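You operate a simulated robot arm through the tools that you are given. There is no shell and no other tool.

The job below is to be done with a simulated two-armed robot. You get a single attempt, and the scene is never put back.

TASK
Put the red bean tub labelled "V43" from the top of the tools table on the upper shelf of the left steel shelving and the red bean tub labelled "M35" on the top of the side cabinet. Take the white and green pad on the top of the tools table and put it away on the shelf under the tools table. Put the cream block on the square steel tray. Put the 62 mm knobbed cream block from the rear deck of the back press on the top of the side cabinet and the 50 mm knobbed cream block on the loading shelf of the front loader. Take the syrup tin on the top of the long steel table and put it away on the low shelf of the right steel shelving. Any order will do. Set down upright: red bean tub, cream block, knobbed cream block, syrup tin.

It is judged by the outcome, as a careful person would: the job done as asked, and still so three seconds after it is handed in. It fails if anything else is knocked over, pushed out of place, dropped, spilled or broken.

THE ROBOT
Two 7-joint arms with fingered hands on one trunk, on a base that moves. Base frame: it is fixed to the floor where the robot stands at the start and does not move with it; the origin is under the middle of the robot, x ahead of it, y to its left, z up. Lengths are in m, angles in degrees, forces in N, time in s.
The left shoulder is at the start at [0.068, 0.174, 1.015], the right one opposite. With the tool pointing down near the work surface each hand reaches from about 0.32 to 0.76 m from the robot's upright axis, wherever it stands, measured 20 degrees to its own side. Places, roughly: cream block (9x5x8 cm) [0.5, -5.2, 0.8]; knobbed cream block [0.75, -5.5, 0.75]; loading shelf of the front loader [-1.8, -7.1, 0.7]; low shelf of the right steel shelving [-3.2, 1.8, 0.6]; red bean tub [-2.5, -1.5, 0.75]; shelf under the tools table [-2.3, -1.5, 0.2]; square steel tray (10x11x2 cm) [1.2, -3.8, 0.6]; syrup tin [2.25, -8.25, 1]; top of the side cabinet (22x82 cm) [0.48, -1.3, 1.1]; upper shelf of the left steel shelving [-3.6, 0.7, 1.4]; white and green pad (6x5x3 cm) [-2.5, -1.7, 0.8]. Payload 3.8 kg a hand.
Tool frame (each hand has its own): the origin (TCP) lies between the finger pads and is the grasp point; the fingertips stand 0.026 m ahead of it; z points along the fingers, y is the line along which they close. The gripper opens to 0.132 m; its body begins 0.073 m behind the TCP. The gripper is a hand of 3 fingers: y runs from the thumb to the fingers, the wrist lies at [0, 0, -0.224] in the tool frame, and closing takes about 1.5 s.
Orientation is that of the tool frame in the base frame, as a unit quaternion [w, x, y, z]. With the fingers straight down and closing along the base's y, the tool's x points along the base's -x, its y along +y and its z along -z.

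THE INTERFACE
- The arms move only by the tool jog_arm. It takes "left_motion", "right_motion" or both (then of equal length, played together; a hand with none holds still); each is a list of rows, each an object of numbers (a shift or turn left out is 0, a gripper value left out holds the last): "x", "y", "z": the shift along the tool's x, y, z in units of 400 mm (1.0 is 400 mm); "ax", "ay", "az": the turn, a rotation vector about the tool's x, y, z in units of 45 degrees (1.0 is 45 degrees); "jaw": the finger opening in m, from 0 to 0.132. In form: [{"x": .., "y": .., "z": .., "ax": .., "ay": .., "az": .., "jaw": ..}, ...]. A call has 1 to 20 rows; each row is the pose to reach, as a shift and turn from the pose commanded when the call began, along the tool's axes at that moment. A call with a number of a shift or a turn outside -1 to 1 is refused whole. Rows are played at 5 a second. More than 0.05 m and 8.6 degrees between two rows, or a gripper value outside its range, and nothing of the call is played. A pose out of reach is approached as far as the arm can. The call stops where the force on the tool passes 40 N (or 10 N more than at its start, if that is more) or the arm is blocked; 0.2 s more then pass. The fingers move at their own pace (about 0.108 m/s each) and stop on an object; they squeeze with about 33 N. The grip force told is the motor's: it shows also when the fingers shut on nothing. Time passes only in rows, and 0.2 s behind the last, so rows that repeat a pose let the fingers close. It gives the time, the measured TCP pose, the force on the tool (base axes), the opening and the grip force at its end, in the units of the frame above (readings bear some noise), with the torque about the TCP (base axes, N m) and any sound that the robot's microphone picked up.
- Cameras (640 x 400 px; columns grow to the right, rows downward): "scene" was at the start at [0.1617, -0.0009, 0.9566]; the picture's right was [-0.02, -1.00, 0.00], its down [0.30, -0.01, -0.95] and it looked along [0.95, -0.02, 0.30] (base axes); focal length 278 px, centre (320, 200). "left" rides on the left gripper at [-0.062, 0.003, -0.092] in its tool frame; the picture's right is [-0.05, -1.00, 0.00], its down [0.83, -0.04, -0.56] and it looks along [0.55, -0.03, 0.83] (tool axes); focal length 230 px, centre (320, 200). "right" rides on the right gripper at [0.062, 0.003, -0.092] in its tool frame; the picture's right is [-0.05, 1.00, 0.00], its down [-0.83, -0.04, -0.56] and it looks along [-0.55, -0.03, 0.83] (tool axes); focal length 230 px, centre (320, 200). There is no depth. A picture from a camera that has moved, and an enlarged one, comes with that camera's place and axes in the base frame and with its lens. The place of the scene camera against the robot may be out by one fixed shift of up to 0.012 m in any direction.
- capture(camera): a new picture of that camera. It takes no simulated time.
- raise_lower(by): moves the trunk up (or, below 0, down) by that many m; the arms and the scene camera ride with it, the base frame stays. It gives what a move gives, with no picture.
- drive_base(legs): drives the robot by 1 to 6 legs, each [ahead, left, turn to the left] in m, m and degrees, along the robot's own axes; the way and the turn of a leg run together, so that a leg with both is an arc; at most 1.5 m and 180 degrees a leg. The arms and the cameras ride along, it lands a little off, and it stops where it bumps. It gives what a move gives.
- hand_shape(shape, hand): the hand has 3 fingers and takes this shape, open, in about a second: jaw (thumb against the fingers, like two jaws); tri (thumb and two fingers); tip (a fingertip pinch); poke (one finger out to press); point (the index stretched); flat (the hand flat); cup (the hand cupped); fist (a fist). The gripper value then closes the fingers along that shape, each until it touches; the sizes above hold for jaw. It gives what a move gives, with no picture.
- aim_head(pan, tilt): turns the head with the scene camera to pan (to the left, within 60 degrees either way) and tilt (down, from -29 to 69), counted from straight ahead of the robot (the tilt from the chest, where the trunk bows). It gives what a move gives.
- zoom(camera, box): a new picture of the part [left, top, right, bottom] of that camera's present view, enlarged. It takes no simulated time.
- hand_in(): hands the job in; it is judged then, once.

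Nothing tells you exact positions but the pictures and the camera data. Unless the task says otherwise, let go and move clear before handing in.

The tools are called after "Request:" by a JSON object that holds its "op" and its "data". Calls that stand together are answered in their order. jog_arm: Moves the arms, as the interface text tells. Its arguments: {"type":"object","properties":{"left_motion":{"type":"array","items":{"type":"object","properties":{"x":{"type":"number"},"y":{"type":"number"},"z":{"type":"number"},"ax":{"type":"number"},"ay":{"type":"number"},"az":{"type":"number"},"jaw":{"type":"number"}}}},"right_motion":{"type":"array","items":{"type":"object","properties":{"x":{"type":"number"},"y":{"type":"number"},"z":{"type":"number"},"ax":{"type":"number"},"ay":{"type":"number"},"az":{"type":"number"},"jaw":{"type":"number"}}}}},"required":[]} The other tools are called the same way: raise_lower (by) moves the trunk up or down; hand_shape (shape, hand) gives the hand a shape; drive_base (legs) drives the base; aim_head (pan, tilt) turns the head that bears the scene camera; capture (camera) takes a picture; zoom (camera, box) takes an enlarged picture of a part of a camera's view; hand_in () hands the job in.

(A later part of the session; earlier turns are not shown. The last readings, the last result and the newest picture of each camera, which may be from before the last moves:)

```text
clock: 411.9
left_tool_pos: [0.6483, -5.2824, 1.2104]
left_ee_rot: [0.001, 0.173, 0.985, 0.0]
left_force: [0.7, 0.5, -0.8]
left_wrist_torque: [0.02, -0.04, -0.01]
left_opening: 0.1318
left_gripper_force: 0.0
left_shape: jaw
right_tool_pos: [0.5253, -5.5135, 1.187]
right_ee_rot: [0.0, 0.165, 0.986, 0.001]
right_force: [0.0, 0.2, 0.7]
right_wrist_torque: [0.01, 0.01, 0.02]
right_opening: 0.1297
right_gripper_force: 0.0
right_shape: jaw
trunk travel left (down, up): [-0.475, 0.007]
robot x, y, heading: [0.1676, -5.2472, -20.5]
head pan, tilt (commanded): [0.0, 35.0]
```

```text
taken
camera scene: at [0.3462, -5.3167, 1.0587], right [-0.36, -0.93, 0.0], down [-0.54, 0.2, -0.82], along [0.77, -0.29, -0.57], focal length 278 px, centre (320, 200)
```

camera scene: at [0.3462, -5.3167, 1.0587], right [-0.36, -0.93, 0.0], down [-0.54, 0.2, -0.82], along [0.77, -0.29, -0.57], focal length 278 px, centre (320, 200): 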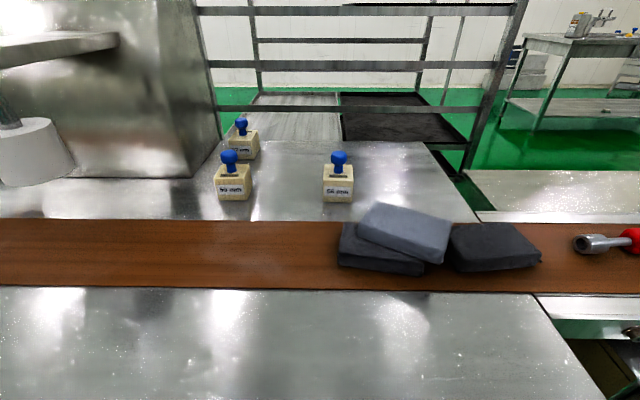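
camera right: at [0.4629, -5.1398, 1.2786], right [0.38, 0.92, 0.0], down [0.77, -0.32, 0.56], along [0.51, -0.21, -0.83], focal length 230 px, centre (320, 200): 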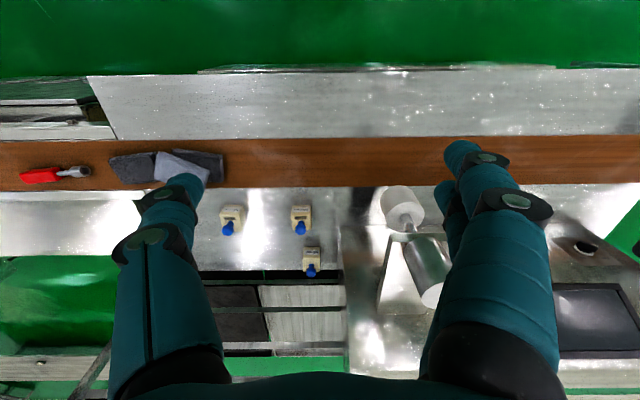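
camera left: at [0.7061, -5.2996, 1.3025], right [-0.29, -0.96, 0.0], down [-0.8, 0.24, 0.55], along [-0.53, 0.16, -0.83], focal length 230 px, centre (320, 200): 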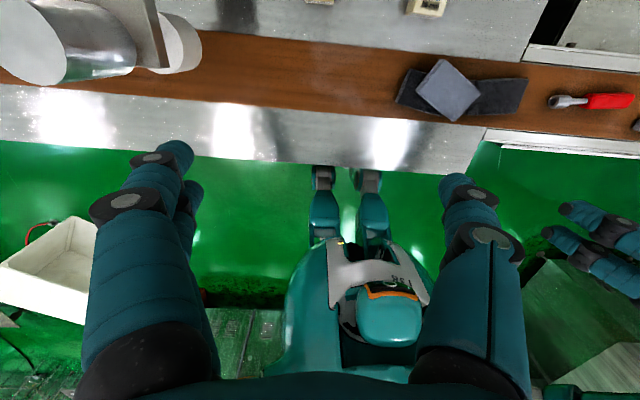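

Request:
{"op": "jog_arm", "data": {"left_motion": [{"x": -0.08, "z": 0.04}, {"x": -0.16, "z": 0.1}, {"x": -0.24, "z": 0.18}, {"x": -0.32, "z": 0.27}, {"x": -0.4, "z": 0.36}, {"x": -0.4275, "y": 0.007, "z": 0.46}, {"x": -0.4275, "y": 0.007, "z": 0.56}, {"x": -0.4275, "y": 0.007, "z": 0.63}, {"x": -0.4275, "y": 0.007, "z": 0.63}]}}

Request:
{"op": "capture", "data": {"camera": "left"}}

Request:
{"op": "capture", "data": {"camera": "scene"}}

```text
clock: 413.9
left_tool_pos: [0.8111, -5.3387, 0.9578]
left_ee_rot: [0.001, 0.172, 0.985, 0.0]
left_force: [-0.9, 0.2, 0.4]
left_wrist_torque: [-0.01, -0.02, -0.03]
left_opening: 0.132
left_gripper_force: 0.1
left_shape: jaw
right_tool_pos: [0.5242, -5.5137, 1.1871]
right_ee_rot: [0.001, 0.166, 0.986, 0.001]
right_force: [-0.1, -0.2, -0.3]
right_wrist_torque: [0.02, 0.01, 0.02]
right_opening: 0.1302
right_gripper_force: 0.0
right_shape: jaw
trunk travel left (down, up): [-0.475, 0.007]
robot x, y, heading: [0.1674, -5.2489, -20.8]
head pan, tilt (commanded): [0.0, 35.0]
```

```text
taken
camera left: at [0.8685, -5.356, 1.0499], right [-0.29, -0.96, 0.0], down [-0.8, 0.24, 0.55], along [-0.53, 0.16, -0.83], focal length 230 px, centre (320, 200)
```

left: 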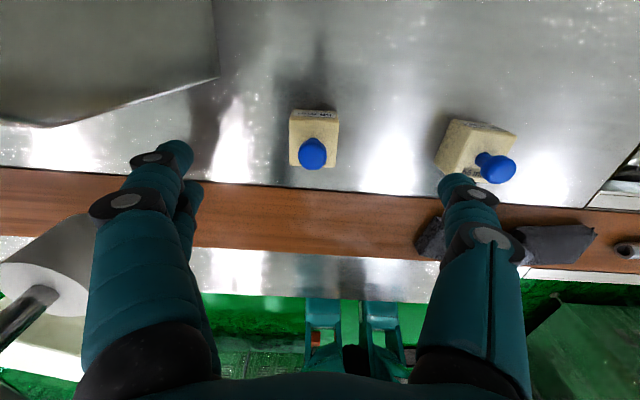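

```text
taken
camera scene: at [0.3464, -5.3168, 1.0584], right [-0.36, -0.93, 0.0], down [-0.54, 0.2, -0.82], along [0.77, -0.29, -0.57], focal length 278 px, centre (320, 200)
```

scene: 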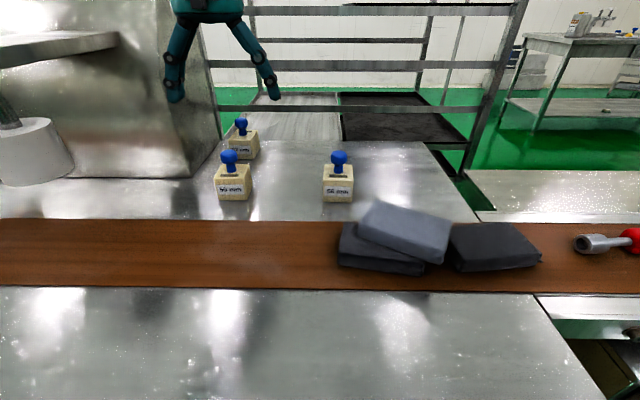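

The block's centre is 28 mm nearer than assumed, so I correct, narrow the fingers, and descend partway to check.

Request:
{"op": "jog_arm", "data": {"left_motion": [{"x": 0.04, "y": 0.007, "jaw": 0.105}, {"x": 0.07, "y": 0.013}, {"x": 0.07, "y": 0.013, "z": 0.08}, {"x": 0.07, "y": 0.013, "z": 0.16}, {"x": 0.07, "y": 0.013, "z": 0.2}, {"x": 0.07, "y": 0.013, "z": 0.2}]}}

Request:
{"op": "capture", "data": {"camera": "left"}}

Request:
{"op": "zoom", "data": {"camera": "scene", "box": [140, 60, 380, 220]}}

```text
clock: 415.3
left_tool_pos: [0.7851, -5.3212, 0.8794]
left_ee_rot: [0.002, 0.173, 0.985, 0.0]
left_force: [-0.4, 0.7, -0.1]
left_wrist_torque: [0.02, -0.01, -0.02]
left_opening: 0.1053
left_gripper_force: 0.2
left_shape: jaw
right_tool_pos: [0.5254, -5.5129, 1.1864]
right_ee_rot: [0.0, 0.167, 0.986, 0.002]
right_force: [0.6, 0.9, -0.6]
right_wrist_torque: [0.02, -0.02, 0.01]
right_opening: 0.1296
right_gripper_force: 0.1
right_shape: jaw
trunk travel left (down, up): [-0.475, 0.007]
robot x, y, heading: [0.1657, -5.2456, -20.7]
head pan, tilt (commanded): [0.0, 35.0]
```

```text
taken
camera left: at [0.8426, -5.3395, 0.9705], right [-0.29, -0.96, 0.0], down [-0.8, 0.24, 0.55], along [-0.53, 0.16, -0.83], focal length 230 px, centre (320, 200)
```

left: 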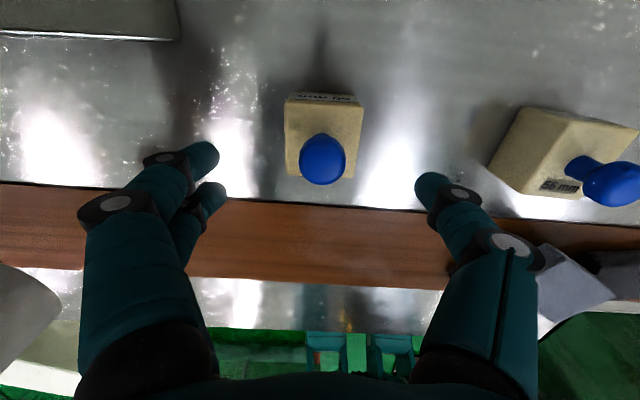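

```text
2.50 times, centred on (260, 140) of scene
camera zoom: at [0.3465, -5.3168, 1.0584], right [-0.36, -0.93, 0.0], down [-0.54, 0.2, -0.82], along [0.77, -0.29, -0.57], focal length 694 px, centre (470, 350)
```

zoom: 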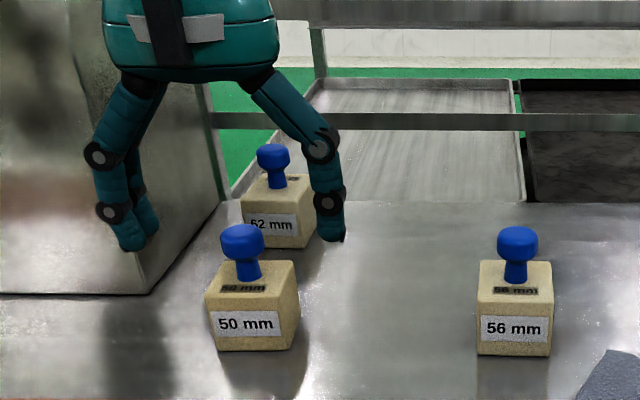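

Centred. I descend and close on the 50 mm block.

Request:
{"op": "jog_arm", "data": {"left_motion": [{"z": 0.07, "y": -0.005}, {"z": 0.14, "y": -0.005}, {"z": 0.19, "y": -0.005}, {"z": 0.21, "y": -0.005}, {"z": 0.21, "y": -0.005}]}}

Request:
{"op": "capture", "data": {"camera": "left"}}

```text
clock: 416.5
left_tool_pos: [0.7855, -5.3263, 0.8028]
left_ee_rot: [0.007, 0.172, 0.985, -0.003]
left_force: [-3.4, 1.1, 35.4]
left_wrist_torque: [0.63, 0.06, 0.23]
left_opening: 0.1041
left_gripper_force: 0.0
left_shape: jaw
right_tool_pos: [0.5218, -5.5121, 1.1904]
right_ee_rot: [0.004, 0.166, 0.986, 0.002]
right_force: [0.0, 0.4, 0.4]
right_wrist_torque: [-0.03, 0.01, -0.01]
right_opening: 0.1299
right_gripper_force: 0.0
right_shape: jaw
trunk travel left (down, up): [-0.475, 0.007]
robot x, y, heading: [0.1671, -5.2473, -20.9]
head pan, tilt (commanded): [0.0, 35.0]
```

```text
taken
camera left: at [0.8427, -5.3445, 0.8949], right [-0.29, -0.96, 0.0], down [-0.8, 0.24, 0.54], along [-0.52, 0.16, -0.84], focal length 230 px, centre (320, 200)
```

left: 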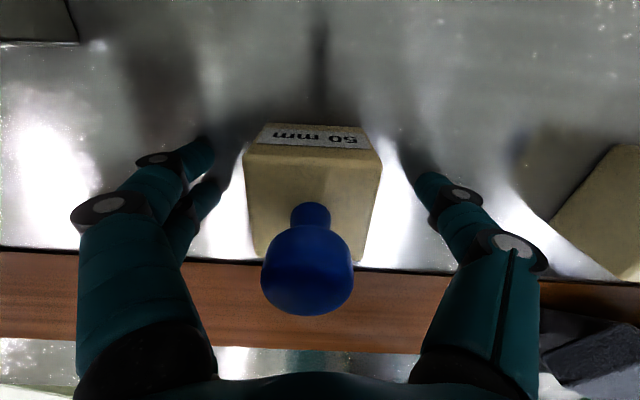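

The fingertips touched the deck (so it is at about 0.777). I raise 8 mm and then close.

Request:
{"op": "jog_arm", "data": {"left_motion": [{"z": -0.02}, {"z": -0.03}, {"z": -0.03}]}}

Request:
{"op": "capture", "data": {"camera": "left"}}

```text
clock: 417.3
left_tool_pos: [0.7842, -5.3248, 0.8035]
left_ee_rot: [-0.002, 0.173, 0.985, 0.002]
left_force: [-0.2, -0.6, 0.7]
left_wrist_torque: [0.01, -0.02, -0.02]
left_opening: 0.1048
left_gripper_force: 0.1
left_shape: jaw
right_tool_pos: [0.5254, -5.5129, 1.1852]
right_ee_rot: [0.0, 0.166, 0.986, 0.002]
right_force: [-0.1, -0.5, -0.4]
right_wrist_torque: [0.02, 0.02, 0.01]
right_opening: 0.1299
right_gripper_force: 0.1
right_shape: jaw
trunk travel left (down, up): [-0.475, 0.007]
robot x, y, heading: [0.1698, -5.2479, -20.9]
head pan, tilt (commanded): [0.0, 35.0]
```

```text
taken
camera left: at [0.8432, -5.3432, 0.8948], right [-0.29, -0.96, 0.0], down [-0.79, 0.24, 0.56], along [-0.53, 0.16, -0.83], focal length 230 px, centre (320, 200)
```

left: 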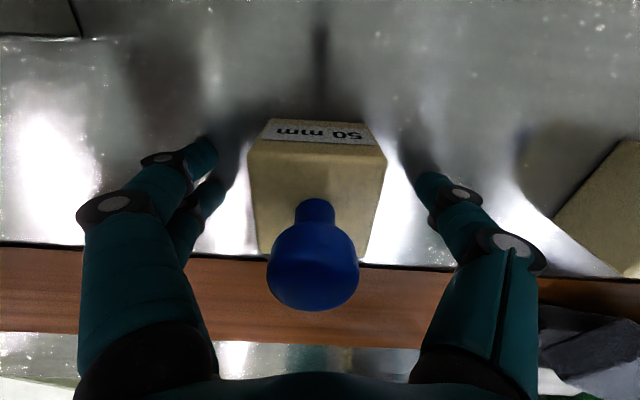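

Request:
{"op": "jog_arm", "data": {"left_motion": [{"jaw": 0.08}, {"jaw": 0.05}, {"jaw": 0.03}, {"jaw": 0.03}, {"jaw": 0.03}, {"jaw": 0.03}, {"jaw": 0.03}, {"jaw": 0.03}]}}

Request:
{"op": "capture", "data": {"camera": "left"}}

```text
clock: 419.1
left_tool_pos: [0.786, -5.327, 0.807]
left_ee_rot: [0.001, 0.173, 0.985, -0.001]
left_force: [0.0, -0.2, -0.6]
left_wrist_torque: [0.0, 0.02, 0.03]
left_opening: 0.0431
left_gripper_force: 33.0
left_shape: jaw
right_tool_pos: [0.5253, -5.5135, 1.1863]
right_ee_rot: [0.0, 0.165, 0.986, 0.002]
right_force: [-0.3, 0.3, -0.6]
right_wrist_torque: [0.0, 0.0, 0.02]
right_opening: 0.13
right_gripper_force: 0.0
right_shape: jaw
trunk travel left (down, up): [-0.475, 0.007]
robot x, y, heading: [0.1676, -5.2447, -20.8]
head pan, tilt (commanded): [0.0, 35.0]
```

```text
taken
camera left: at [0.8443, -5.3441, 0.8987], right [-0.29, -0.96, 0.0], down [-0.8, 0.24, 0.55], along [-0.53, 0.16, -0.83], focal length 230 px, centre (320, 200)
```

left: 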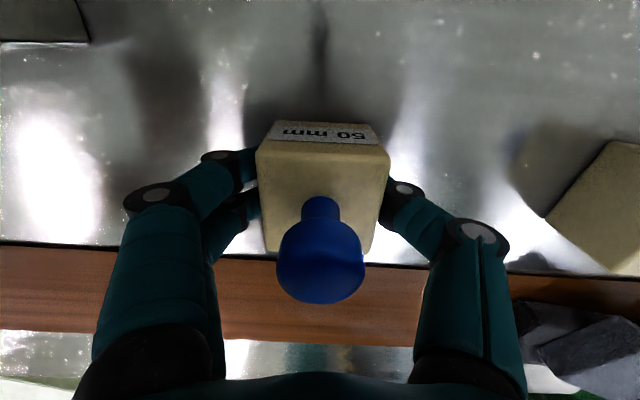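

Request:
{"op": "jog_arm", "data": {"left_motion": [{"z": -0.04}, {"z": -0.1}, {"z": -0.2}, {"z": -0.3}, {"z": -0.4}, {"z": -0.5}, {"z": -0.6}, {"z": -0.7}, {"z": -0.7}]}}

Request:
{"op": "capture", "data": {"camera": "left"}}

Request:
{"op": "capture", "data": {"camera": "scene"}}

```text
clock: 421.1
left_tool_pos: [0.7855, -5.3246, 1.0845]
left_ee_rot: [0.001, 0.173, 0.985, 0.0]
left_force: [-0.1, -0.3, -1.0]
left_wrist_torque: [0.02, 0.01, 0.01]
left_opening: 0.0435
left_gripper_force: 32.9
left_shape: jaw
right_tool_pos: [0.5259, -5.5137, 1.1871]
right_ee_rot: [0.0, 0.166, 0.986, 0.001]
right_force: [-0.4, -0.1, 0.3]
right_wrist_torque: [-0.04, 0.04, -0.02]
right_opening: 0.1298
right_gripper_force: 0.1
right_shape: jaw
trunk travel left (down, up): [-0.475, 0.007]
robot x, y, heading: [0.1663, -5.2464, -20.8]
head pan, tilt (commanded): [0.0, 35.0]
```

```text
taken
camera left: at [0.843, -5.3422, 1.1763], right [-0.29, -0.96, 0.0], down [-0.8, 0.24, 0.55], along [-0.53, 0.16, -0.83], focal length 230 px, centre (320, 200)
```

left: 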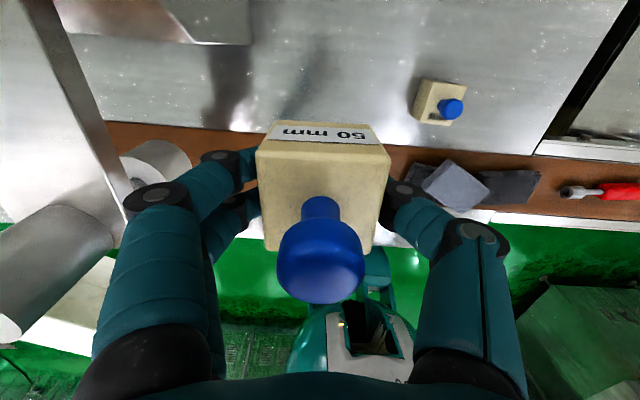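

```text
taken
camera scene: at [0.3469, -5.3168, 1.0582], right [-0.36, -0.93, 0.0], down [-0.54, 0.2, -0.82], along [0.77, -0.29, -0.57], focal length 278 px, centre (320, 200)
```

scene: 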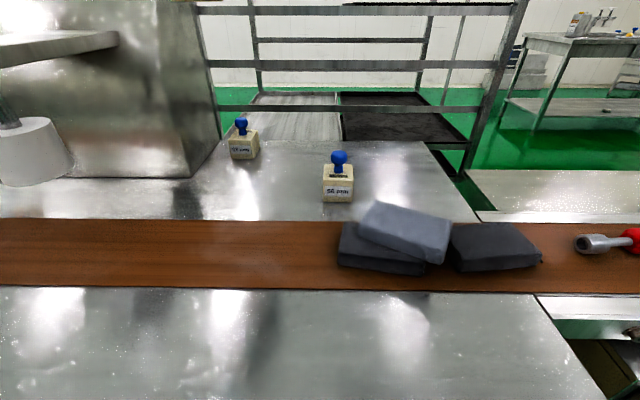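

The 50 mm block is held. I draw the left hand well back and up, away from the press head, then strafe left for the 62 mm block.

Request:
{"op": "jog_arm", "data": {"left_motion": [{"x": 0.08, "z": -0.05}, {"x": 0.16, "z": -0.1}, {"x": 0.24, "z": -0.15}, {"x": 0.32, "z": -0.2}, {"x": 0.4, "z": -0.25}, {"x": 0.48, "z": -0.3}, {"x": 0.56, "z": -0.3}, {"x": 0.6, "z": -0.3}, {"x": 0.6, "z": -0.3}]}}

Request:
{"op": "drive_base", "data": {"legs": [[0, 0.3, 0]]}}

Request:
{"op": "capture", "data": {"camera": "scene"}}

Request:
{"op": "capture", "data": {"camera": "right"}}

```text
clock: 423.1
left_tool_pos: [0.562, -5.2463, 1.207]
left_ee_rot: [0.001, 0.173, 0.985, 0.0]
left_force: [0.1, 0.3, -1.8]
left_wrist_torque: [-0.02, 0.03, 0.0]
left_opening: 0.0431
left_gripper_force: 32.3
left_shape: jaw
right_tool_pos: [0.5261, -5.5137, 1.1866]
right_ee_rot: [0.0, 0.167, 0.986, 0.002]
right_force: [0.0, -0.2, -0.2]
right_wrist_torque: [0.01, 0.02, 0.01]
right_opening: 0.1298
right_gripper_force: 0.1
right_shape: jaw
trunk travel left (down, up): [-0.475, 0.007]
robot x, y, heading: [0.1707, -5.2497, -20.7]
head pan, tilt (commanded): [0.0, 35.0]
```

```text
clock: 426.4
left_tool_pos: [0.669, -4.961, 1.2057]
left_ee_rot: [0.001, 0.17, 0.985, 0.0]
left_force: [0.8, -0.7, -1.3]
left_wrist_torque: [0.01, 0.03, 0.01]
left_opening: 0.0434
left_gripper_force: 33.2
left_shape: jaw
right_tool_pos: [0.6337, -5.2289, 1.1868]
right_ee_rot: [0.0, 0.165, 0.986, 0.002]
right_force: [-0.3, -0.3, -0.3]
right_wrist_torque: [-0.03, 0.0, 0.03]
right_opening: 0.1297
right_gripper_force: 0.0
right_shape: jaw
trunk travel left (down, up): [-0.475, 0.007]
robot x, y, heading: [0.2712, -4.9621, -20.5]
head pan, tilt (commanded): [0.0, 35.0]
```

```text
taken
camera scene: at [0.4541, -5.0327, 1.0583], right [-0.35, -0.94, 0.0], down [-0.54, 0.2, -0.82], along [0.77, -0.29, -0.57], focal length 278 px, centre (320, 200)
```

scene: 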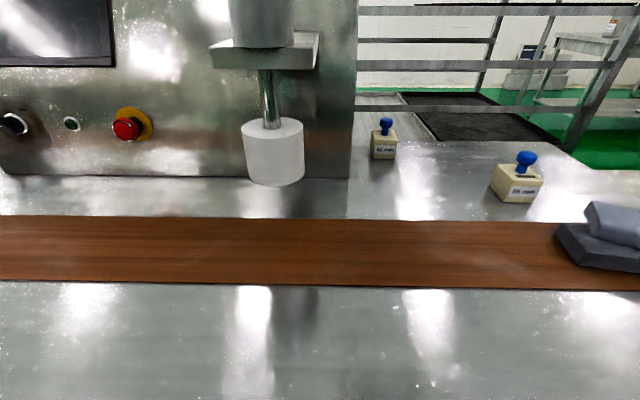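

```text
taken
camera right: at [0.5764, -5.2061, 1.2787], right [0.37, 0.93, 0.0], down [0.77, -0.31, 0.56], along [0.52, -0.2, -0.83], focal length 230 px, centre (320, 200)
```

right: 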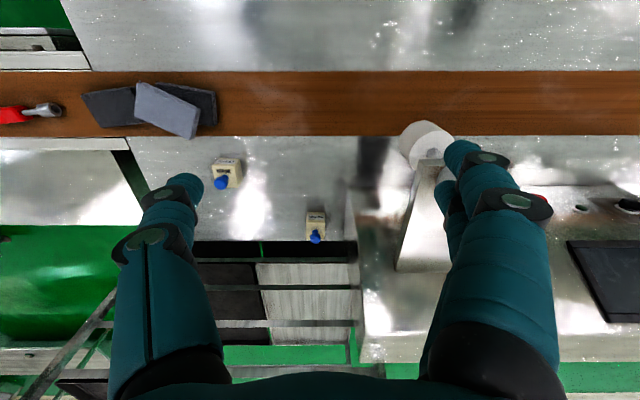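

Request:
{"op": "zoom", "data": {"camera": "right", "box": [280, 190, 360, 260]}}

Request:
{"op": "zoom", "data": {"camera": "scene", "box": [330, 90, 450, 190]}}

```text
5.71 times, centred on (320, 225) of right
camera zoom: at [0.5764, -5.2061, 1.2787], right [0.37, 0.93, 0.0], down [0.77, -0.31, 0.56], along [0.52, -0.2, -0.83], focal length 1315 px, centre (320, 57)
```

zoom: 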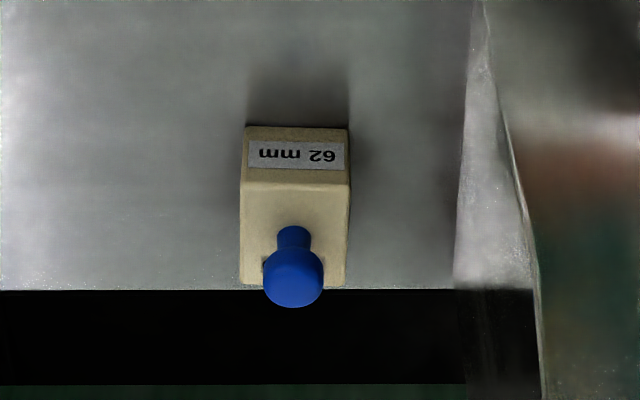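

```text
4.00 times, centred on (390, 140) of scene
camera zoom: at [0.4541, -5.0327, 1.0583], right [-0.35, -0.94, 0.0], down [-0.54, 0.2, -0.82], along [0.77, -0.29, -0.57], focal length 1111 px, centre (40, 440)
```

zoom: 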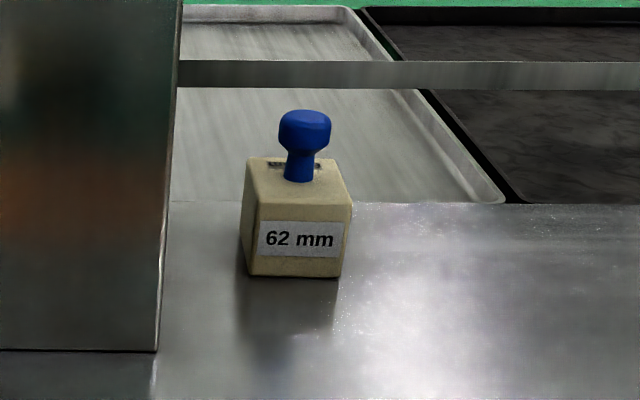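

The 62 mm block sits about 5 cm from the panel and far back. I will yaw the robot left so the right shoulder comes nearer; first I move the right hand to the right to keep clear of the press head.

Request:
{"op": "jog_arm", "data": {"right_motion": [{"y": -0.1, "x": 0.03}, {"y": -0.2, "x": 0.06}, {"y": -0.3, "x": 0.09}, {"y": -0.4, "x": 0.1}, {"y": -0.45, "x": 0.1}, {"y": -0.45, "x": 0.1}]}}

Request:
{"op": "drive_base", "data": {"legs": [[0, 0, 30]]}}

Request:
{"op": "capture", "data": {"camera": "scene"}}

Request:
{"op": "capture", "data": {"camera": "right"}}

Request:
{"op": "capture", "data": {"camera": "left"}}

```text
clock: 427.8
left_tool_pos: [0.6698, -4.9606, 1.2079]
left_ee_rot: [0.001, 0.171, 0.985, 0.0]
left_force: [-0.1, 0.4, -1.4]
left_wrist_torque: [-0.01, 0.04, -0.02]
left_opening: 0.0431
left_gripper_force: 32.9
left_shape: jaw
right_tool_pos: [0.5402, -5.3853, 1.1849]
right_ee_rot: [0.001, 0.164, 0.986, 0.002]
right_force: [-0.5, 0.1, 0.5]
right_wrist_torque: [-0.01, -0.01, 0.01]
right_opening: 0.1297
right_gripper_force: 0.2
right_shape: jaw
trunk travel left (down, up): [-0.475, 0.007]
robot x, y, heading: [0.2742, -4.9637, -20.4]
head pan, tilt (commanded): [0.0, 35.0]
```

```text
clock: 429.6
left_tool_pos: [0.617, -4.7654, 1.2066]
left_ee_rot: [0.001, -0.088, 0.996, 0.0]
left_force: [0.0, 0.2, -1.6]
left_wrist_torque: [0.0, 0.06, 0.03]
left_opening: 0.043
left_gripper_force: 32.4
left_shape: jaw
right_tool_pos: [0.7141, -5.1975, 1.1859]
right_ee_rot: [0.0, -0.095, 0.995, 0.001]
right_force: [-0.1, -0.4, 0.5]
right_wrist_torque: [0.01, 0.01, 0.03]
right_opening: 0.1298
right_gripper_force: 0.0
right_shape: jaw
trunk travel left (down, up): [-0.475, 0.007]
robot x, y, heading: [0.2752, -4.9639, 9.2]
head pan, tilt (commanded): [0.0, 35.0]
```

```text
taken
camera scene: at [0.4641, -4.9324, 1.0583], right [0.16, -0.99, 0.0], down [-0.57, -0.09, -0.82], along [0.81, 0.13, -0.57], focal length 278 px, centre (320, 200)
```

scene: 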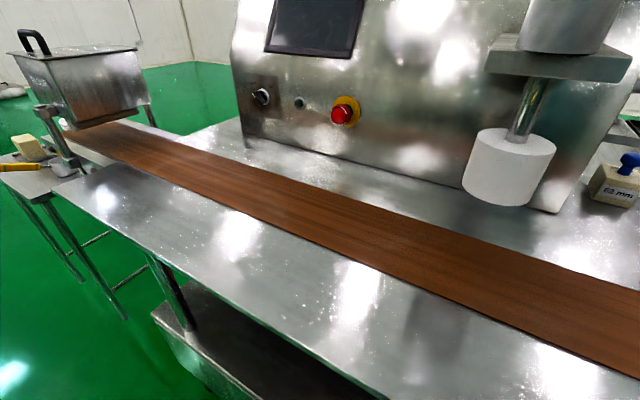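

```text
taken
camera right: at [0.6534, -5.2072, 1.2782], right [-0.14, 0.99, 0.0], down [0.82, 0.11, 0.56], along [0.55, 0.08, -0.83], focal length 230 px, centre (320, 200)
```

right: 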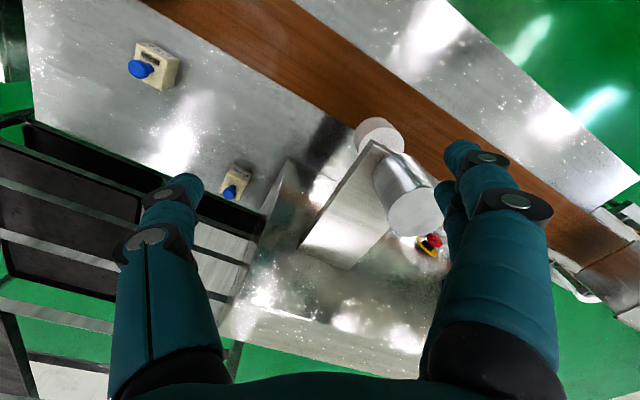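

```text
taken
camera left: at [0.6746, -4.7513, 1.2989], right [0.23, -0.97, 0.0], down [-0.81, -0.19, 0.55], along [-0.54, -0.13, -0.83], focal length 230 px, centre (320, 200)
```

left: 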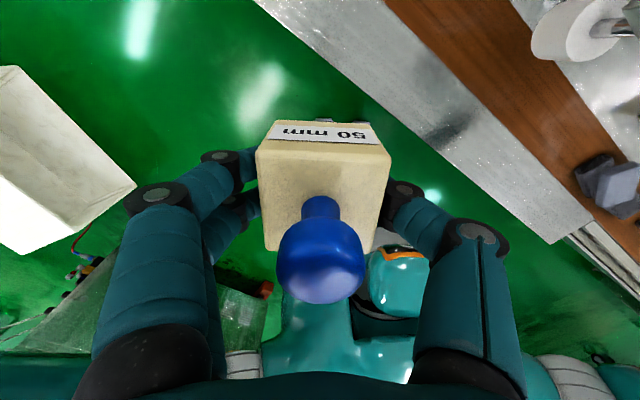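

The way is clear. I swing the right hand over to the block with the tool yawed to the block and pitched 20°, staying high.

Request:
{"op": "jog_arm", "data": {"right_motion": [{"x": -0.02, "y": -0.08, "ax": 0.018, "ay": -0.06, "az": 0.1, "jaw": 0.095}, {"x": -0.06, "y": -0.17, "ax": 0.036, "ay": -0.12, "az": 0.2}, {"x": -0.12, "y": -0.26, "ax": 0.054, "ay": -0.185, "az": 0.307}, {"x": -0.19, "y": -0.35, "ax": 0.072, "ay": -0.247, "az": 0.41}, {"x": -0.27, "y": -0.43, "ax": 0.09, "ay": -0.31, "az": 0.512}, {"x": -0.35, "y": -0.5, "ax": 0.108, "ay": -0.371, "az": 0.614}, {"x": -0.42, "y": -0.54, "ax": 0.126, "ay": -0.4325, "az": 0.717}, {"x": -0.464, "y": -0.551, "z": 0.03, "ax": 0.126, "ay": -0.4325, "az": 0.717}, {"x": -0.464, "y": -0.551, "z": 0.1, "ax": 0.126, "ay": -0.4325, "az": 0.717}, {"x": -0.464, "y": -0.551, "z": 0.2, "ax": 0.126, "ay": -0.4325, "az": 0.717}, {"x": -0.464, "y": -0.551, "z": 0.3, "ax": 0.126, "ay": -0.4325, "az": 0.717}, {"x": -0.464, "y": -0.551, "z": 0.4, "ax": 0.126, "ay": -0.4325, "az": 0.717}, {"x": -0.464, "y": -0.551, "z": 0.5, "ax": 0.126, "ay": -0.4325, "az": 0.717}, {"x": -0.464, "y": -0.551, "z": 0.5, "ax": 0.126, "ay": -0.4325, "az": 0.717}]}}

Request:
{"op": "capture", "data": {"camera": "right"}}

Request:
{"op": "aim_head", "data": {"pan": -35, "tilt": 25}}

Request:
{"op": "capture", "data": {"camera": "scene"}}

```text
clock: 432.6
left_tool_pos: [0.6155, -4.7654, 1.207]
left_ee_rot: [0.002, -0.089, 0.996, 0.001]
left_force: [0.0, 0.3, -0.7]
left_wrist_torque: [-0.02, 0.04, -0.02]
left_opening: 0.043
left_gripper_force: 33.2
left_shape: jaw
right_tool_pos: [0.9387, -5.3773, 0.9848]
right_ee_rot: [0.171, 0.186, 0.967, -0.03]
right_force: [-0.4, -0.2, 0.1]
right_wrist_torque: [-0.02, -0.01, 0.01]
right_opening: 0.0952
right_gripper_force: 0.0
right_shape: jaw
trunk travel left (down, up): [-0.475, 0.007]
robot x, y, heading: [0.2768, -4.9618, 9.2]
head pan, tilt (commanded): [0.0, 35.0]
```

```text
taken
camera right: at [0.8569, -5.3421, 1.0508], right [0.41, 0.91, 0.02], down [0.53, -0.26, 0.81], along [0.74, -0.32, -0.59], focal length 230 px, centre (320, 200)
```

right: 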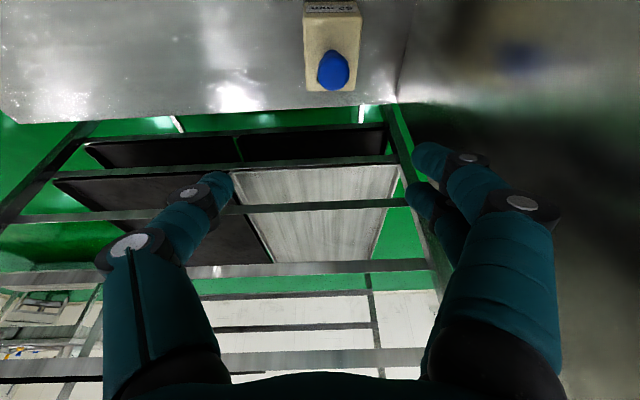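

```text
clock: 433.6
left_tool_pos: [0.6155, -4.7658, 1.2072]
left_ee_rot: [0.002, -0.088, 0.996, 0.0]
left_force: [-0.3, 0.2, -2.1]
left_wrist_torque: [0.03, 0.03, -0.01]
left_opening: 0.0429
left_gripper_force: 33.5
left_shape: jaw
right_tool_pos: [0.9385, -5.3778, 0.9848]
right_ee_rot: [0.17, 0.186, 0.967, -0.031]
right_force: [-0.4, 0.5, -0.3]
right_wrist_torque: [0.0, 0.01, 0.01]
right_opening: 0.0954
right_gripper_force: 0.1
right_shape: jaw
trunk travel left (down, up): [-0.475, 0.007]
robot x, y, heading: [0.273, -4.9665, 8.8]
head pan, tilt (commanded): [-35.0, 25.0]
```

```text
taken
camera scene: at [0.4601, -4.9865, 1.0741], right [-0.43, -0.9, 0.0], down [-0.38, 0.18, -0.91], along [0.82, -0.39, -0.42], focal length 278 px, centre (320, 200)
```

scene: 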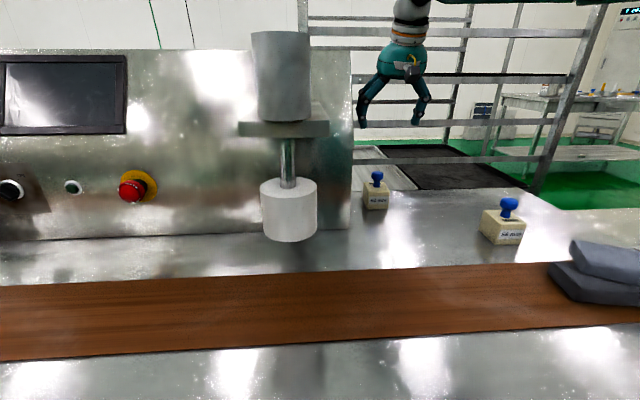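

Aligned. I open slightly more and go straight down, stopping to check above the block.

Request:
{"op": "jog_arm", "data": {"right_motion": [{"x": 0.025, "z": 0.07, "jaw": 0.11}, {"x": 0.05, "z": 0.14}, {"x": 0.075, "z": 0.205}, {"x": 0.085, "z": 0.235}, {"x": 0.085, "z": 0.235}]}}

Request:
{"op": "capture", "data": {"camera": "right"}}

Request:
{"op": "zoom", "data": {"camera": "scene", "box": [330, 80, 490, 220]}}

```text
clock: 434.9
left_tool_pos: [0.6154, -4.7658, 1.2064]
left_ee_rot: [0.001, -0.088, 0.996, 0.0]
left_force: [0.2, -0.2, -0.7]
left_wrist_torque: [0.01, 0.0, -0.02]
left_opening: 0.0433
left_gripper_force: 33.3
left_shape: jaw
right_tool_pos: [0.9371, -5.3795, 0.8849]
right_ee_rot: [0.169, 0.185, 0.968, -0.03]
right_force: [0.2, -0.1, -1.0]
right_wrist_torque: [-0.02, -0.01, -0.05]
right_opening: 0.1095
right_gripper_force: 0.1
right_shape: jaw
trunk travel left (down, up): [-0.475, 0.007]
robot x, y, heading: [0.275, -4.9668, 9.4]
head pan, tilt (commanded): [-35.0, 25.0]
```

```text
taken
camera right: at [0.855, -5.3436, 0.9503], right [0.42, 0.91, 0.02], down [0.53, -0.26, 0.8], along [0.74, -0.32, -0.59], focal length 230 px, centre (320, 200)
```

right: 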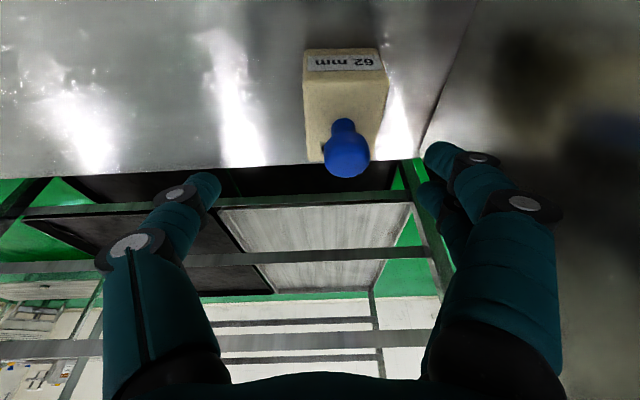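

```text
2.86 times, centred on (410, 150) of scene
camera zoom: at [0.46, -4.9866, 1.0741], right [-0.44, -0.9, 0.0], down [-0.38, 0.18, -0.91], along [0.82, -0.39, -0.42], focal length 793 px, centre (63, 343)
```

zoom: 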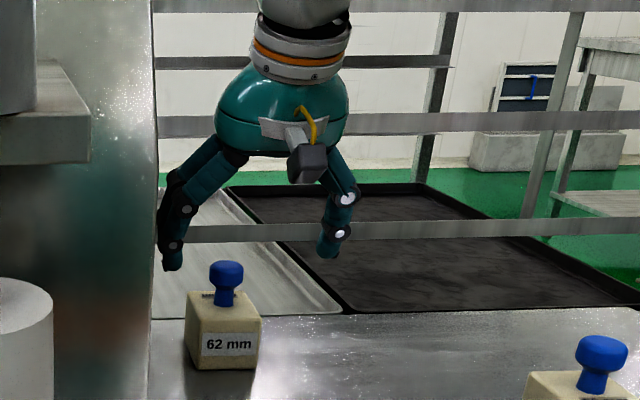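

Request:
{"op": "jog_arm", "data": {"right_motion": [{"x": 0.018, "z": 0.05}, {"x": 0.036, "z": 0.1}, {"x": 0.048, "z": 0.132}, {"x": 0.054, "z": 0.148}, {"x": 0.054, "z": 0.148}]}}

Request:
{"op": "capture", "data": {"camera": "right"}}

Request:
{"op": "zoom", "data": {"camera": "scene", "box": [330, 80, 490, 220]}}

```text
clock: 436.1
left_tool_pos: [0.6143, -4.7653, 1.2062]
left_ee_rot: [0.0, -0.087, 0.996, 0.001]
left_force: [0.8, 0.4, -1.3]
left_wrist_torque: [-0.01, 0.04, -0.03]
left_opening: 0.0434
left_gripper_force: 32.6
left_shape: jaw
right_tool_pos: [0.937, -5.3773, 0.8211]
right_ee_rot: [0.17, 0.186, 0.967, -0.031]
right_force: [0.1, -0.4, -0.3]
right_wrist_torque: [-0.02, -0.01, -0.03]
right_opening: 0.1097
right_gripper_force: 0.1
right_shape: jaw
trunk travel left (down, up): [-0.475, 0.007]
robot x, y, heading: [0.2777, -4.9661, 9.5]
head pan, tilt (commanded): [-35.0, 25.0]
```

```text
taken
camera right: at [0.8562, -5.3421, 0.887], right [0.41, 0.91, 0.02], down [0.53, -0.26, 0.8], along [0.74, -0.32, -0.59], focal length 230 px, centre (320, 200)
```

right: 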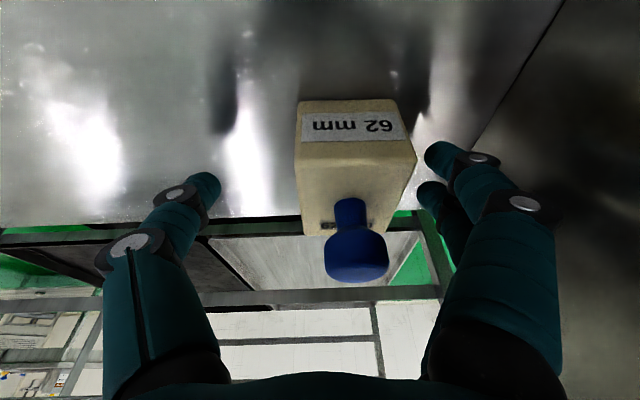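

```text
2.86 times, centred on (410, 150) of scene
camera zoom: at [0.46, -4.9866, 1.0741], right [-0.44, -0.9, 0.0], down [-0.38, 0.18, -0.91], along [0.82, -0.39, -0.42], focal length 793 px, centre (63, 343)
```

zoom: 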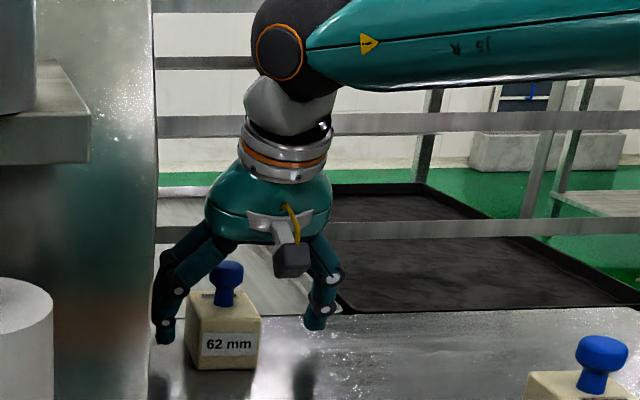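

Request:
{"op": "jog_arm", "data": {"right_motion": [{"x": 0.004, "z": 0.01}, {"x": 0.007, "z": 0.019}, {"x": 0.007, "z": 0.019}]}}

Request:
{"op": "jog_arm", "data": {"right_motion": [{"jaw": 0.09}, {"jaw": 0.07}, {"jaw": 0.05}, {"jaw": 0.03}, {"jaw": 0.03}, {"jaw": 0.03}, {"jaw": 0.03}, {"jaw": 0.03}, {"jaw": 0.03}]}}

Request:
{"op": "capture", "data": {"camera": "right"}}

Request:
{"op": "zoom", "data": {"camera": "scene", "box": [330, 80, 490, 220]}}

```text
clock: 436.9
left_tool_pos: [0.616, -4.765, 1.208]
left_ee_rot: [0.001, -0.089, 0.996, 0.0]
left_force: [-0.2, 0.8, -1.7]
left_wrist_torque: [0.0, 0.0, -0.05]
left_opening: 0.0433
left_gripper_force: 33.4
left_shape: jaw
right_tool_pos: [0.938, -5.3766, 0.8146]
right_ee_rot: [0.17, 0.186, 0.967, -0.031]
right_force: [-0.3, -0.7, -0.3]
right_wrist_torque: [0.01, -0.02, 0.03]
right_opening: 0.1098
right_gripper_force: 0.0
right_shape: jaw
trunk travel left (down, up): [-0.475, 0.007]
robot x, y, heading: [0.2791, -4.9636, 9.3]
head pan, tilt (commanded): [-35.0, 25.0]
```

```text
clock: 438.9
left_tool_pos: [0.6152, -4.7657, 1.207]
left_ee_rot: [0.001, -0.088, 0.996, 0.0]
left_force: [-0.6, -0.1, -1.7]
left_wrist_torque: [-0.03, -0.04, -0.02]
left_opening: 0.0431
left_gripper_force: 32.7
left_shape: jaw
right_tool_pos: [0.9371, -5.3779, 0.8145]
right_ee_rot: [0.17, 0.186, 0.967, -0.031]
right_force: [0.0, 0.0, 0.0]
right_wrist_torque: [0.03, 0.0, -0.02]
right_opening: 0.0431
right_gripper_force: 32.8
right_shape: jaw
trunk travel left (down, up): [-0.475, 0.007]
robot x, y, heading: [0.272, -4.9631, 8.9]
head pan, tilt (commanded): [-35.0, 25.0]
```

```text
taken
camera right: at [0.8562, -5.3425, 0.8794], right [0.42, 0.91, 0.02], down [0.53, -0.26, 0.8], along [0.74, -0.32, -0.59], focal length 230 px, centre (320, 200)
```

right: 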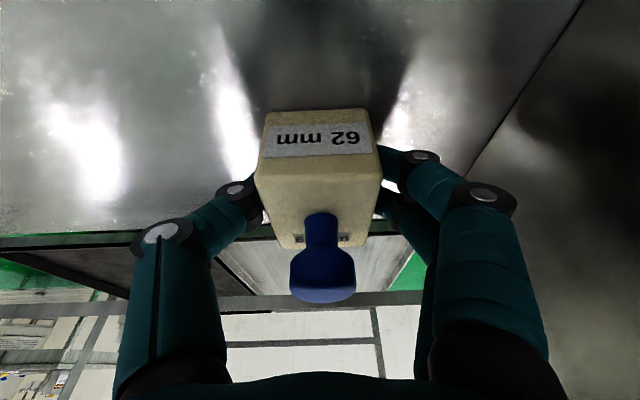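

```text
2.86 times, centred on (410, 150) of scene
camera zoom: at [0.4601, -4.9867, 1.0741], right [-0.44, -0.9, 0.0], down [-0.38, 0.18, -0.91], along [0.82, -0.39, -0.42], focal length 793 px, centre (63, 343)
```

zoom: 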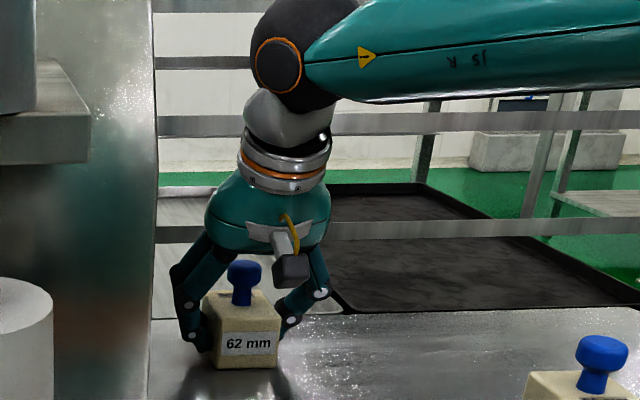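

The 62 mm block is gripped. I lift it straight up.

Request:
{"op": "jog_arm", "data": {"right_motion": [{"x": -0.015, "z": -0.04}, {"x": -0.04, "z": -0.11}, {"x": -0.08, "z": -0.22}, {"x": -0.12, "z": -0.33}, {"x": -0.16, "z": -0.44}, {"x": -0.2, "z": -0.55}, {"x": -0.24, "z": -0.66}, {"x": -0.28, "z": -0.77}, {"x": -0.28, "z": -0.77}]}}

Request:
{"op": "capture", "data": {"camera": "right"}}

Request:
{"op": "capture", "data": {"camera": "scene"}}

```text
clock: 440.9
left_tool_pos: [0.6145, -4.7661, 1.2069]
left_ee_rot: [0.0, -0.088, 0.996, 0.0]
left_force: [0.2, 0.7, -1.4]
left_wrist_torque: [-0.02, 0.02, 0.0]
left_opening: 0.0431
left_gripper_force: 32.9
left_shape: jaw
right_tool_pos: [0.9371, -5.379, 1.1405]
right_ee_rot: [0.17, 0.186, 0.967, -0.03]
right_force: [0.7, -0.2, -0.4]
right_wrist_torque: [-0.02, -0.01, 0.01]
right_opening: 0.0431
right_gripper_force: 32.8
right_shape: jaw
trunk travel left (down, up): [-0.475, 0.007]
robot x, y, heading: [0.275, -4.9634, 9.3]
head pan, tilt (commanded): [-35.0, 25.0]
```

```text
taken
camera right: at [0.856, -5.3431, 1.2063], right [0.42, 0.91, 0.02], down [0.53, -0.26, 0.8], along [0.74, -0.32, -0.59], focal length 230 px, centre (320, 200)
```

right: 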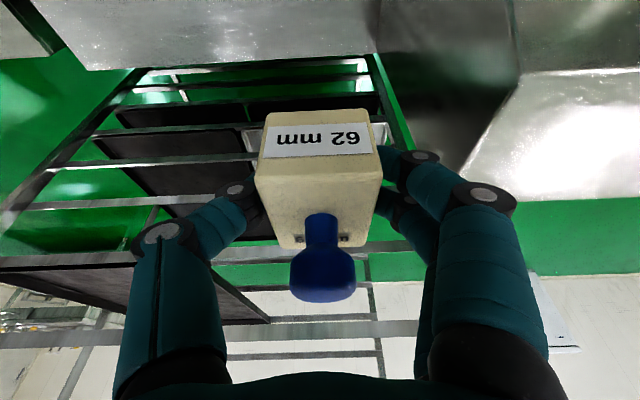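

```text
taken
camera scene: at [0.4604, -4.987, 1.0739], right [-0.44, -0.9, 0.0], down [-0.38, 0.18, -0.91], along [0.82, -0.39, -0.42], focal length 278 px, centre (320, 200)
```

scene: 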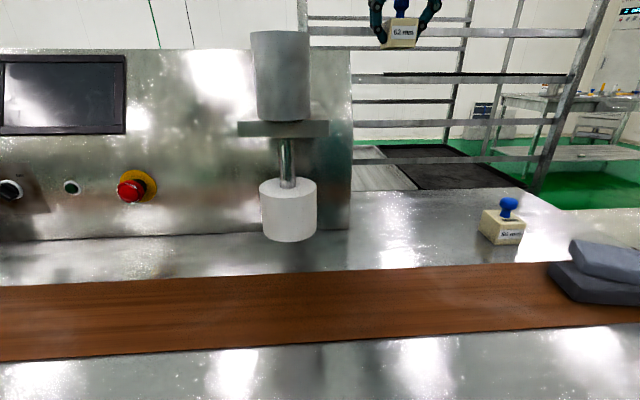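

Both blocks are held. I pull the right hand back, then turn the robot to face down the lane toward the front loader.

Request:
{"op": "jog_arm", "data": {"right_motion": [{"x": 0.1, "z": -0.036}, {"x": 0.2, "z": -0.072}, {"x": 0.3, "z": -0.108}, {"x": 0.4, "z": -0.144}, {"x": 0.5, "z": -0.18}, {"x": 0.587, "z": -0.214}, {"x": 0.587, "z": -0.214}]}}

Request:
{"op": "drive_base", "data": {"legs": [[0, 0, -120]]}}

Request:
{"op": "aim_head", "data": {"pan": 0, "tilt": 15}}

Request:
{"op": "capture", "data": {"camera": "scene"}}

```text
clock: 442.4
left_tool_pos: [0.6152, -4.7645, 1.2065]
left_ee_rot: [0.001, -0.088, 0.996, 0.001]
left_force: [0.4, 0.6, -0.9]
left_wrist_torque: [0.01, 0.01, 0.01]
left_opening: 0.043
left_gripper_force: 33.2
left_shape: jaw
right_tool_pos: [0.7067, -5.2842, 1.1406]
right_ee_rot: [0.169, 0.186, 0.967, -0.03]
right_force: [-0.4, -0.4, -0.3]
right_wrist_torque: [-0.01, -0.01, 0.01]
right_opening: 0.0431
right_gripper_force: 33.2
right_shape: jaw
trunk travel left (down, up): [-0.475, 0.007]
robot x, y, heading: [0.277, -4.9659, 9.3]
head pan, tilt (commanded): [-35.0, 25.0]
```

```text
clock: 447.8
left_tool_pos: [0.283, -5.3575, 1.207]
left_ee_rot: [0.0, 0.814, 0.581, 0.0]
left_force: [0.1, 0.3, -0.8]
left_wrist_torque: [0.01, 0.02, 0.01]
left_opening: 0.0432
left_gripper_force: 33.0
left_shape: jaw
right_tool_pos: [-0.2134, -5.1851, 1.1411]
right_ee_rot: [0.059, 0.928, 0.329, -0.162]
right_force: [0.3, 0.4, -1.3]
right_wrist_torque: [0.02, -0.02, -0.01]
right_opening: 0.043
right_gripper_force: 32.9
right_shape: jaw
trunk travel left (down, up): [-0.475, 0.007]
robot x, y, heading: [0.276, -4.965, -109.9]
head pan, tilt (commanded): [-35.0, 25.0]
```

```text
clock: 448.8
left_tool_pos: [0.2841, -5.3583, 1.2071]
left_ee_rot: [0.001, 0.814, 0.581, -0.001]
left_force: [0.5, -0.3, -1.6]
left_wrist_torque: [0.01, -0.03, 0.0]
left_opening: 0.0432
left_gripper_force: 32.6
left_shape: jaw
right_tool_pos: [-0.2145, -5.1864, 1.1407]
right_ee_rot: [0.059, 0.928, 0.33, -0.163]
right_force: [-0.7, -0.5, -1.1]
right_wrist_torque: [-0.02, -0.01, 0.01]
right_opening: 0.0434
right_gripper_force: 32.9
right_shape: jaw
trunk travel left (down, up): [-0.475, 0.007]
robot x, y, heading: [0.2752, -4.9631, -110.0]
head pan, tilt (commanded): [0.0, 15.0]
```

```text
taken
camera scene: at [0.2017, -5.1533, 1.0903], right [-0.94, 0.34, 0.0], down [0.09, 0.24, -0.97], along [-0.33, -0.91, -0.26], focal length 278 px, centre (320, 200)
```

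scene: 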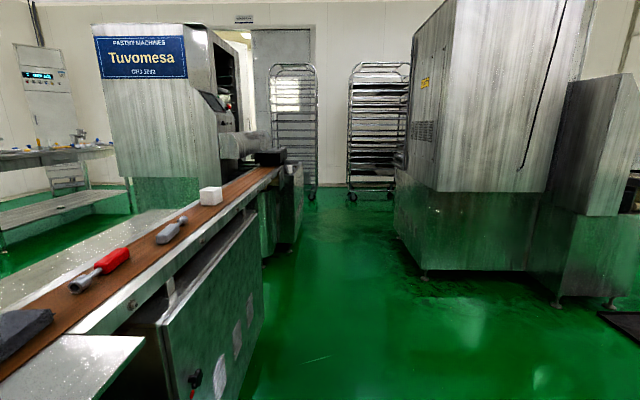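

The front loader is the tall machine ahead on the right. I bring the right hand back in line with the robot, then drive on along the lane to find its loading shelf.

Request:
{"op": "jog_arm", "data": {"right_motion": [{"x": 0.036, "y": 0.064, "z": -0.013, "ax": -0.047, "az": -0.129}, {"x": 0.072, "y": 0.128, "z": -0.026, "ax": -0.094, "az": -0.259}, {"x": 0.108, "y": 0.192, "z": -0.04, "ax": -0.141, "az": -0.388}, {"x": 0.144, "y": 0.256, "z": -0.053, "ax": -0.188, "az": -0.518}, {"x": 0.18, "y": 0.32, "z": -0.066, "ax": -0.2356, "az": -0.647}, {"x": 0.18, "y": 0.32, "z": -0.066, "ax": -0.2356, "az": -0.647}]}}

Request:
{"op": "drive_base", "data": {"legs": [[0, -0.1, -1.4], [1.4, 0, 0]]}}

Request:
{"op": "aim_head", "data": {"pan": -40, "tilt": 15}}

Request:
{"op": "capture", "data": {"camera": "scene"}}

Request:
{"op": "aim_head", "data": {"pan": 0, "tilt": 15}}

Request:
{"op": "capture", "data": {"camera": "scene"}}

```text
clock: 450.2
left_tool_pos: [0.2838, -5.3566, 1.2066]
left_ee_rot: [0.001, 0.814, 0.581, 0.0]
left_force: [0.1, 0.2, -0.4]
left_wrist_torque: [-0.01, -0.02, 0.02]
left_opening: 0.0428
left_gripper_force: 33.0
left_shape: jaw
right_tool_pos: [-0.0748, -5.2388, 1.1417]
right_ee_rot: [0.102, 0.806, 0.567, -0.141]
right_force: [-0.5, -0.5, -0.5]
right_wrist_torque: [-0.01, -0.06, 0.03]
right_opening: 0.0429
right_gripper_force: 33.3
right_shape: jaw
trunk travel left (down, up): [-0.475, 0.007]
robot x, y, heading: [0.2787, -4.9633, -110.2]
head pan, tilt (commanded): [0.0, 15.0]
```

```text
clock: 458.5
left_tool_pos: [-0.3322, -6.6639, 1.207]
left_ee_rot: [0.0, 0.818, 0.575, -0.001]
left_force: [0.2, -0.1, -1.3]
left_wrist_torque: [0.0, 0.0, -0.06]
left_opening: 0.0433
left_gripper_force: 33.4
left_shape: jaw
right_tool_pos: [-0.6871, -6.5386, 1.1432]
right_ee_rot: [0.1, 0.81, 0.559, -0.142]
right_force: [0.0, -0.1, -1.2]
right_wrist_torque: [0.02, 0.01, -0.01]
right_opening: 0.0431
right_gripper_force: 33.1
right_shape: jaw
trunk travel left (down, up): [-0.475, 0.007]
robot x, y, heading: [-0.3318, -6.2724, -110.6]
head pan, tilt (commanded): [0.0, 15.0]
```

```text
clock: 459.6
left_tool_pos: [-0.3324, -6.6641, 1.208]
left_ee_rot: [0.001, 0.819, 0.574, 0.0]
left_force: [-0.7, 0.2, -1.0]
left_wrist_torque: [-0.03, -0.03, -0.01]
left_opening: 0.0431
left_gripper_force: 32.3
left_shape: jaw
right_tool_pos: [-0.688, -6.5386, 1.1419]
right_ee_rot: [0.101, 0.81, 0.56, -0.141]
right_force: [-0.6, -0.5, -1.0]
right_wrist_torque: [0.0, -0.01, -0.01]
right_opening: 0.0431
right_gripper_force: 33.0
right_shape: jaw
trunk travel left (down, up): [-0.475, 0.007]
robot x, y, heading: [-0.3306, -6.2709, -110.7]
head pan, tilt (commanded): [-40.0, 15.0]
```

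```text
taken
camera scene: at [-0.4583, -6.4165, 1.0903], right [-0.49, 0.87, 0.0], down [0.23, 0.13, -0.97], along [-0.84, -0.47, -0.26], focal length 278 px, centre (320, 200)
```

scene: 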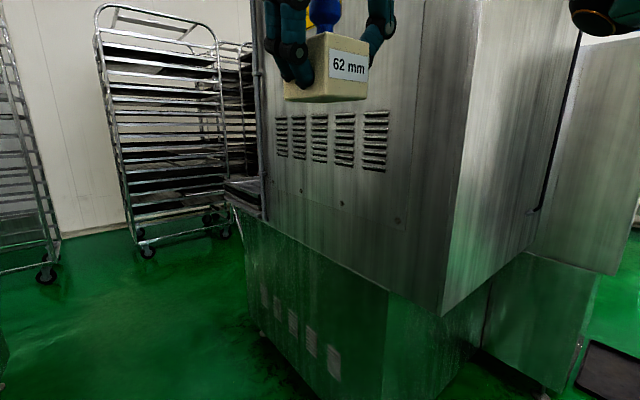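

```text
clock: 460.6
left_tool_pos: [-0.3319, -6.6635, 1.2074]
left_ee_rot: [0.0, 0.819, 0.574, -0.001]
left_force: [-0.8, 0.6, -1.0]
left_wrist_torque: [0.0, 0.03, 0.04]
left_opening: 0.0431
left_gripper_force: 33.0
left_shape: jaw
right_tool_pos: [-0.6876, -6.5375, 1.1414]
right_ee_rot: [0.1, 0.81, 0.56, -0.142]
right_force: [-0.1, 0.0, -1.5]
right_wrist_torque: [-0.01, 0.0, 0.0]
right_opening: 0.0432
right_gripper_force: 32.7
right_shape: jaw
trunk travel left (down, up): [-0.475, 0.007]
robot x, y, heading: [-0.3357, -6.269, -110.9]
head pan, tilt (commanded): [0.0, 15.0]
```

```text
taken
camera scene: at [-0.4101, -6.4581, 1.0903], right [-0.93, 0.36, 0.0], down [0.09, 0.24, -0.97], along [-0.34, -0.9, -0.26], focal length 278 px, centre (320, 200)
```

scene: 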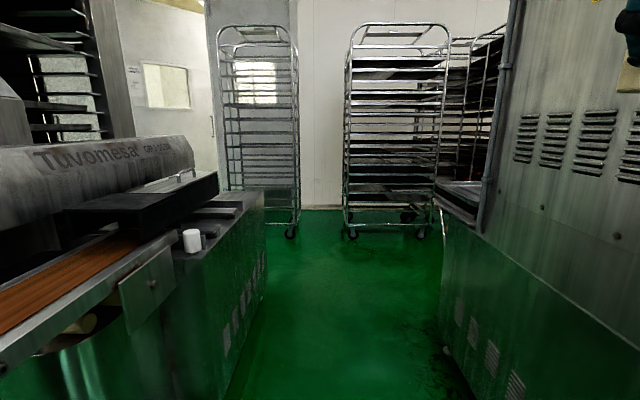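

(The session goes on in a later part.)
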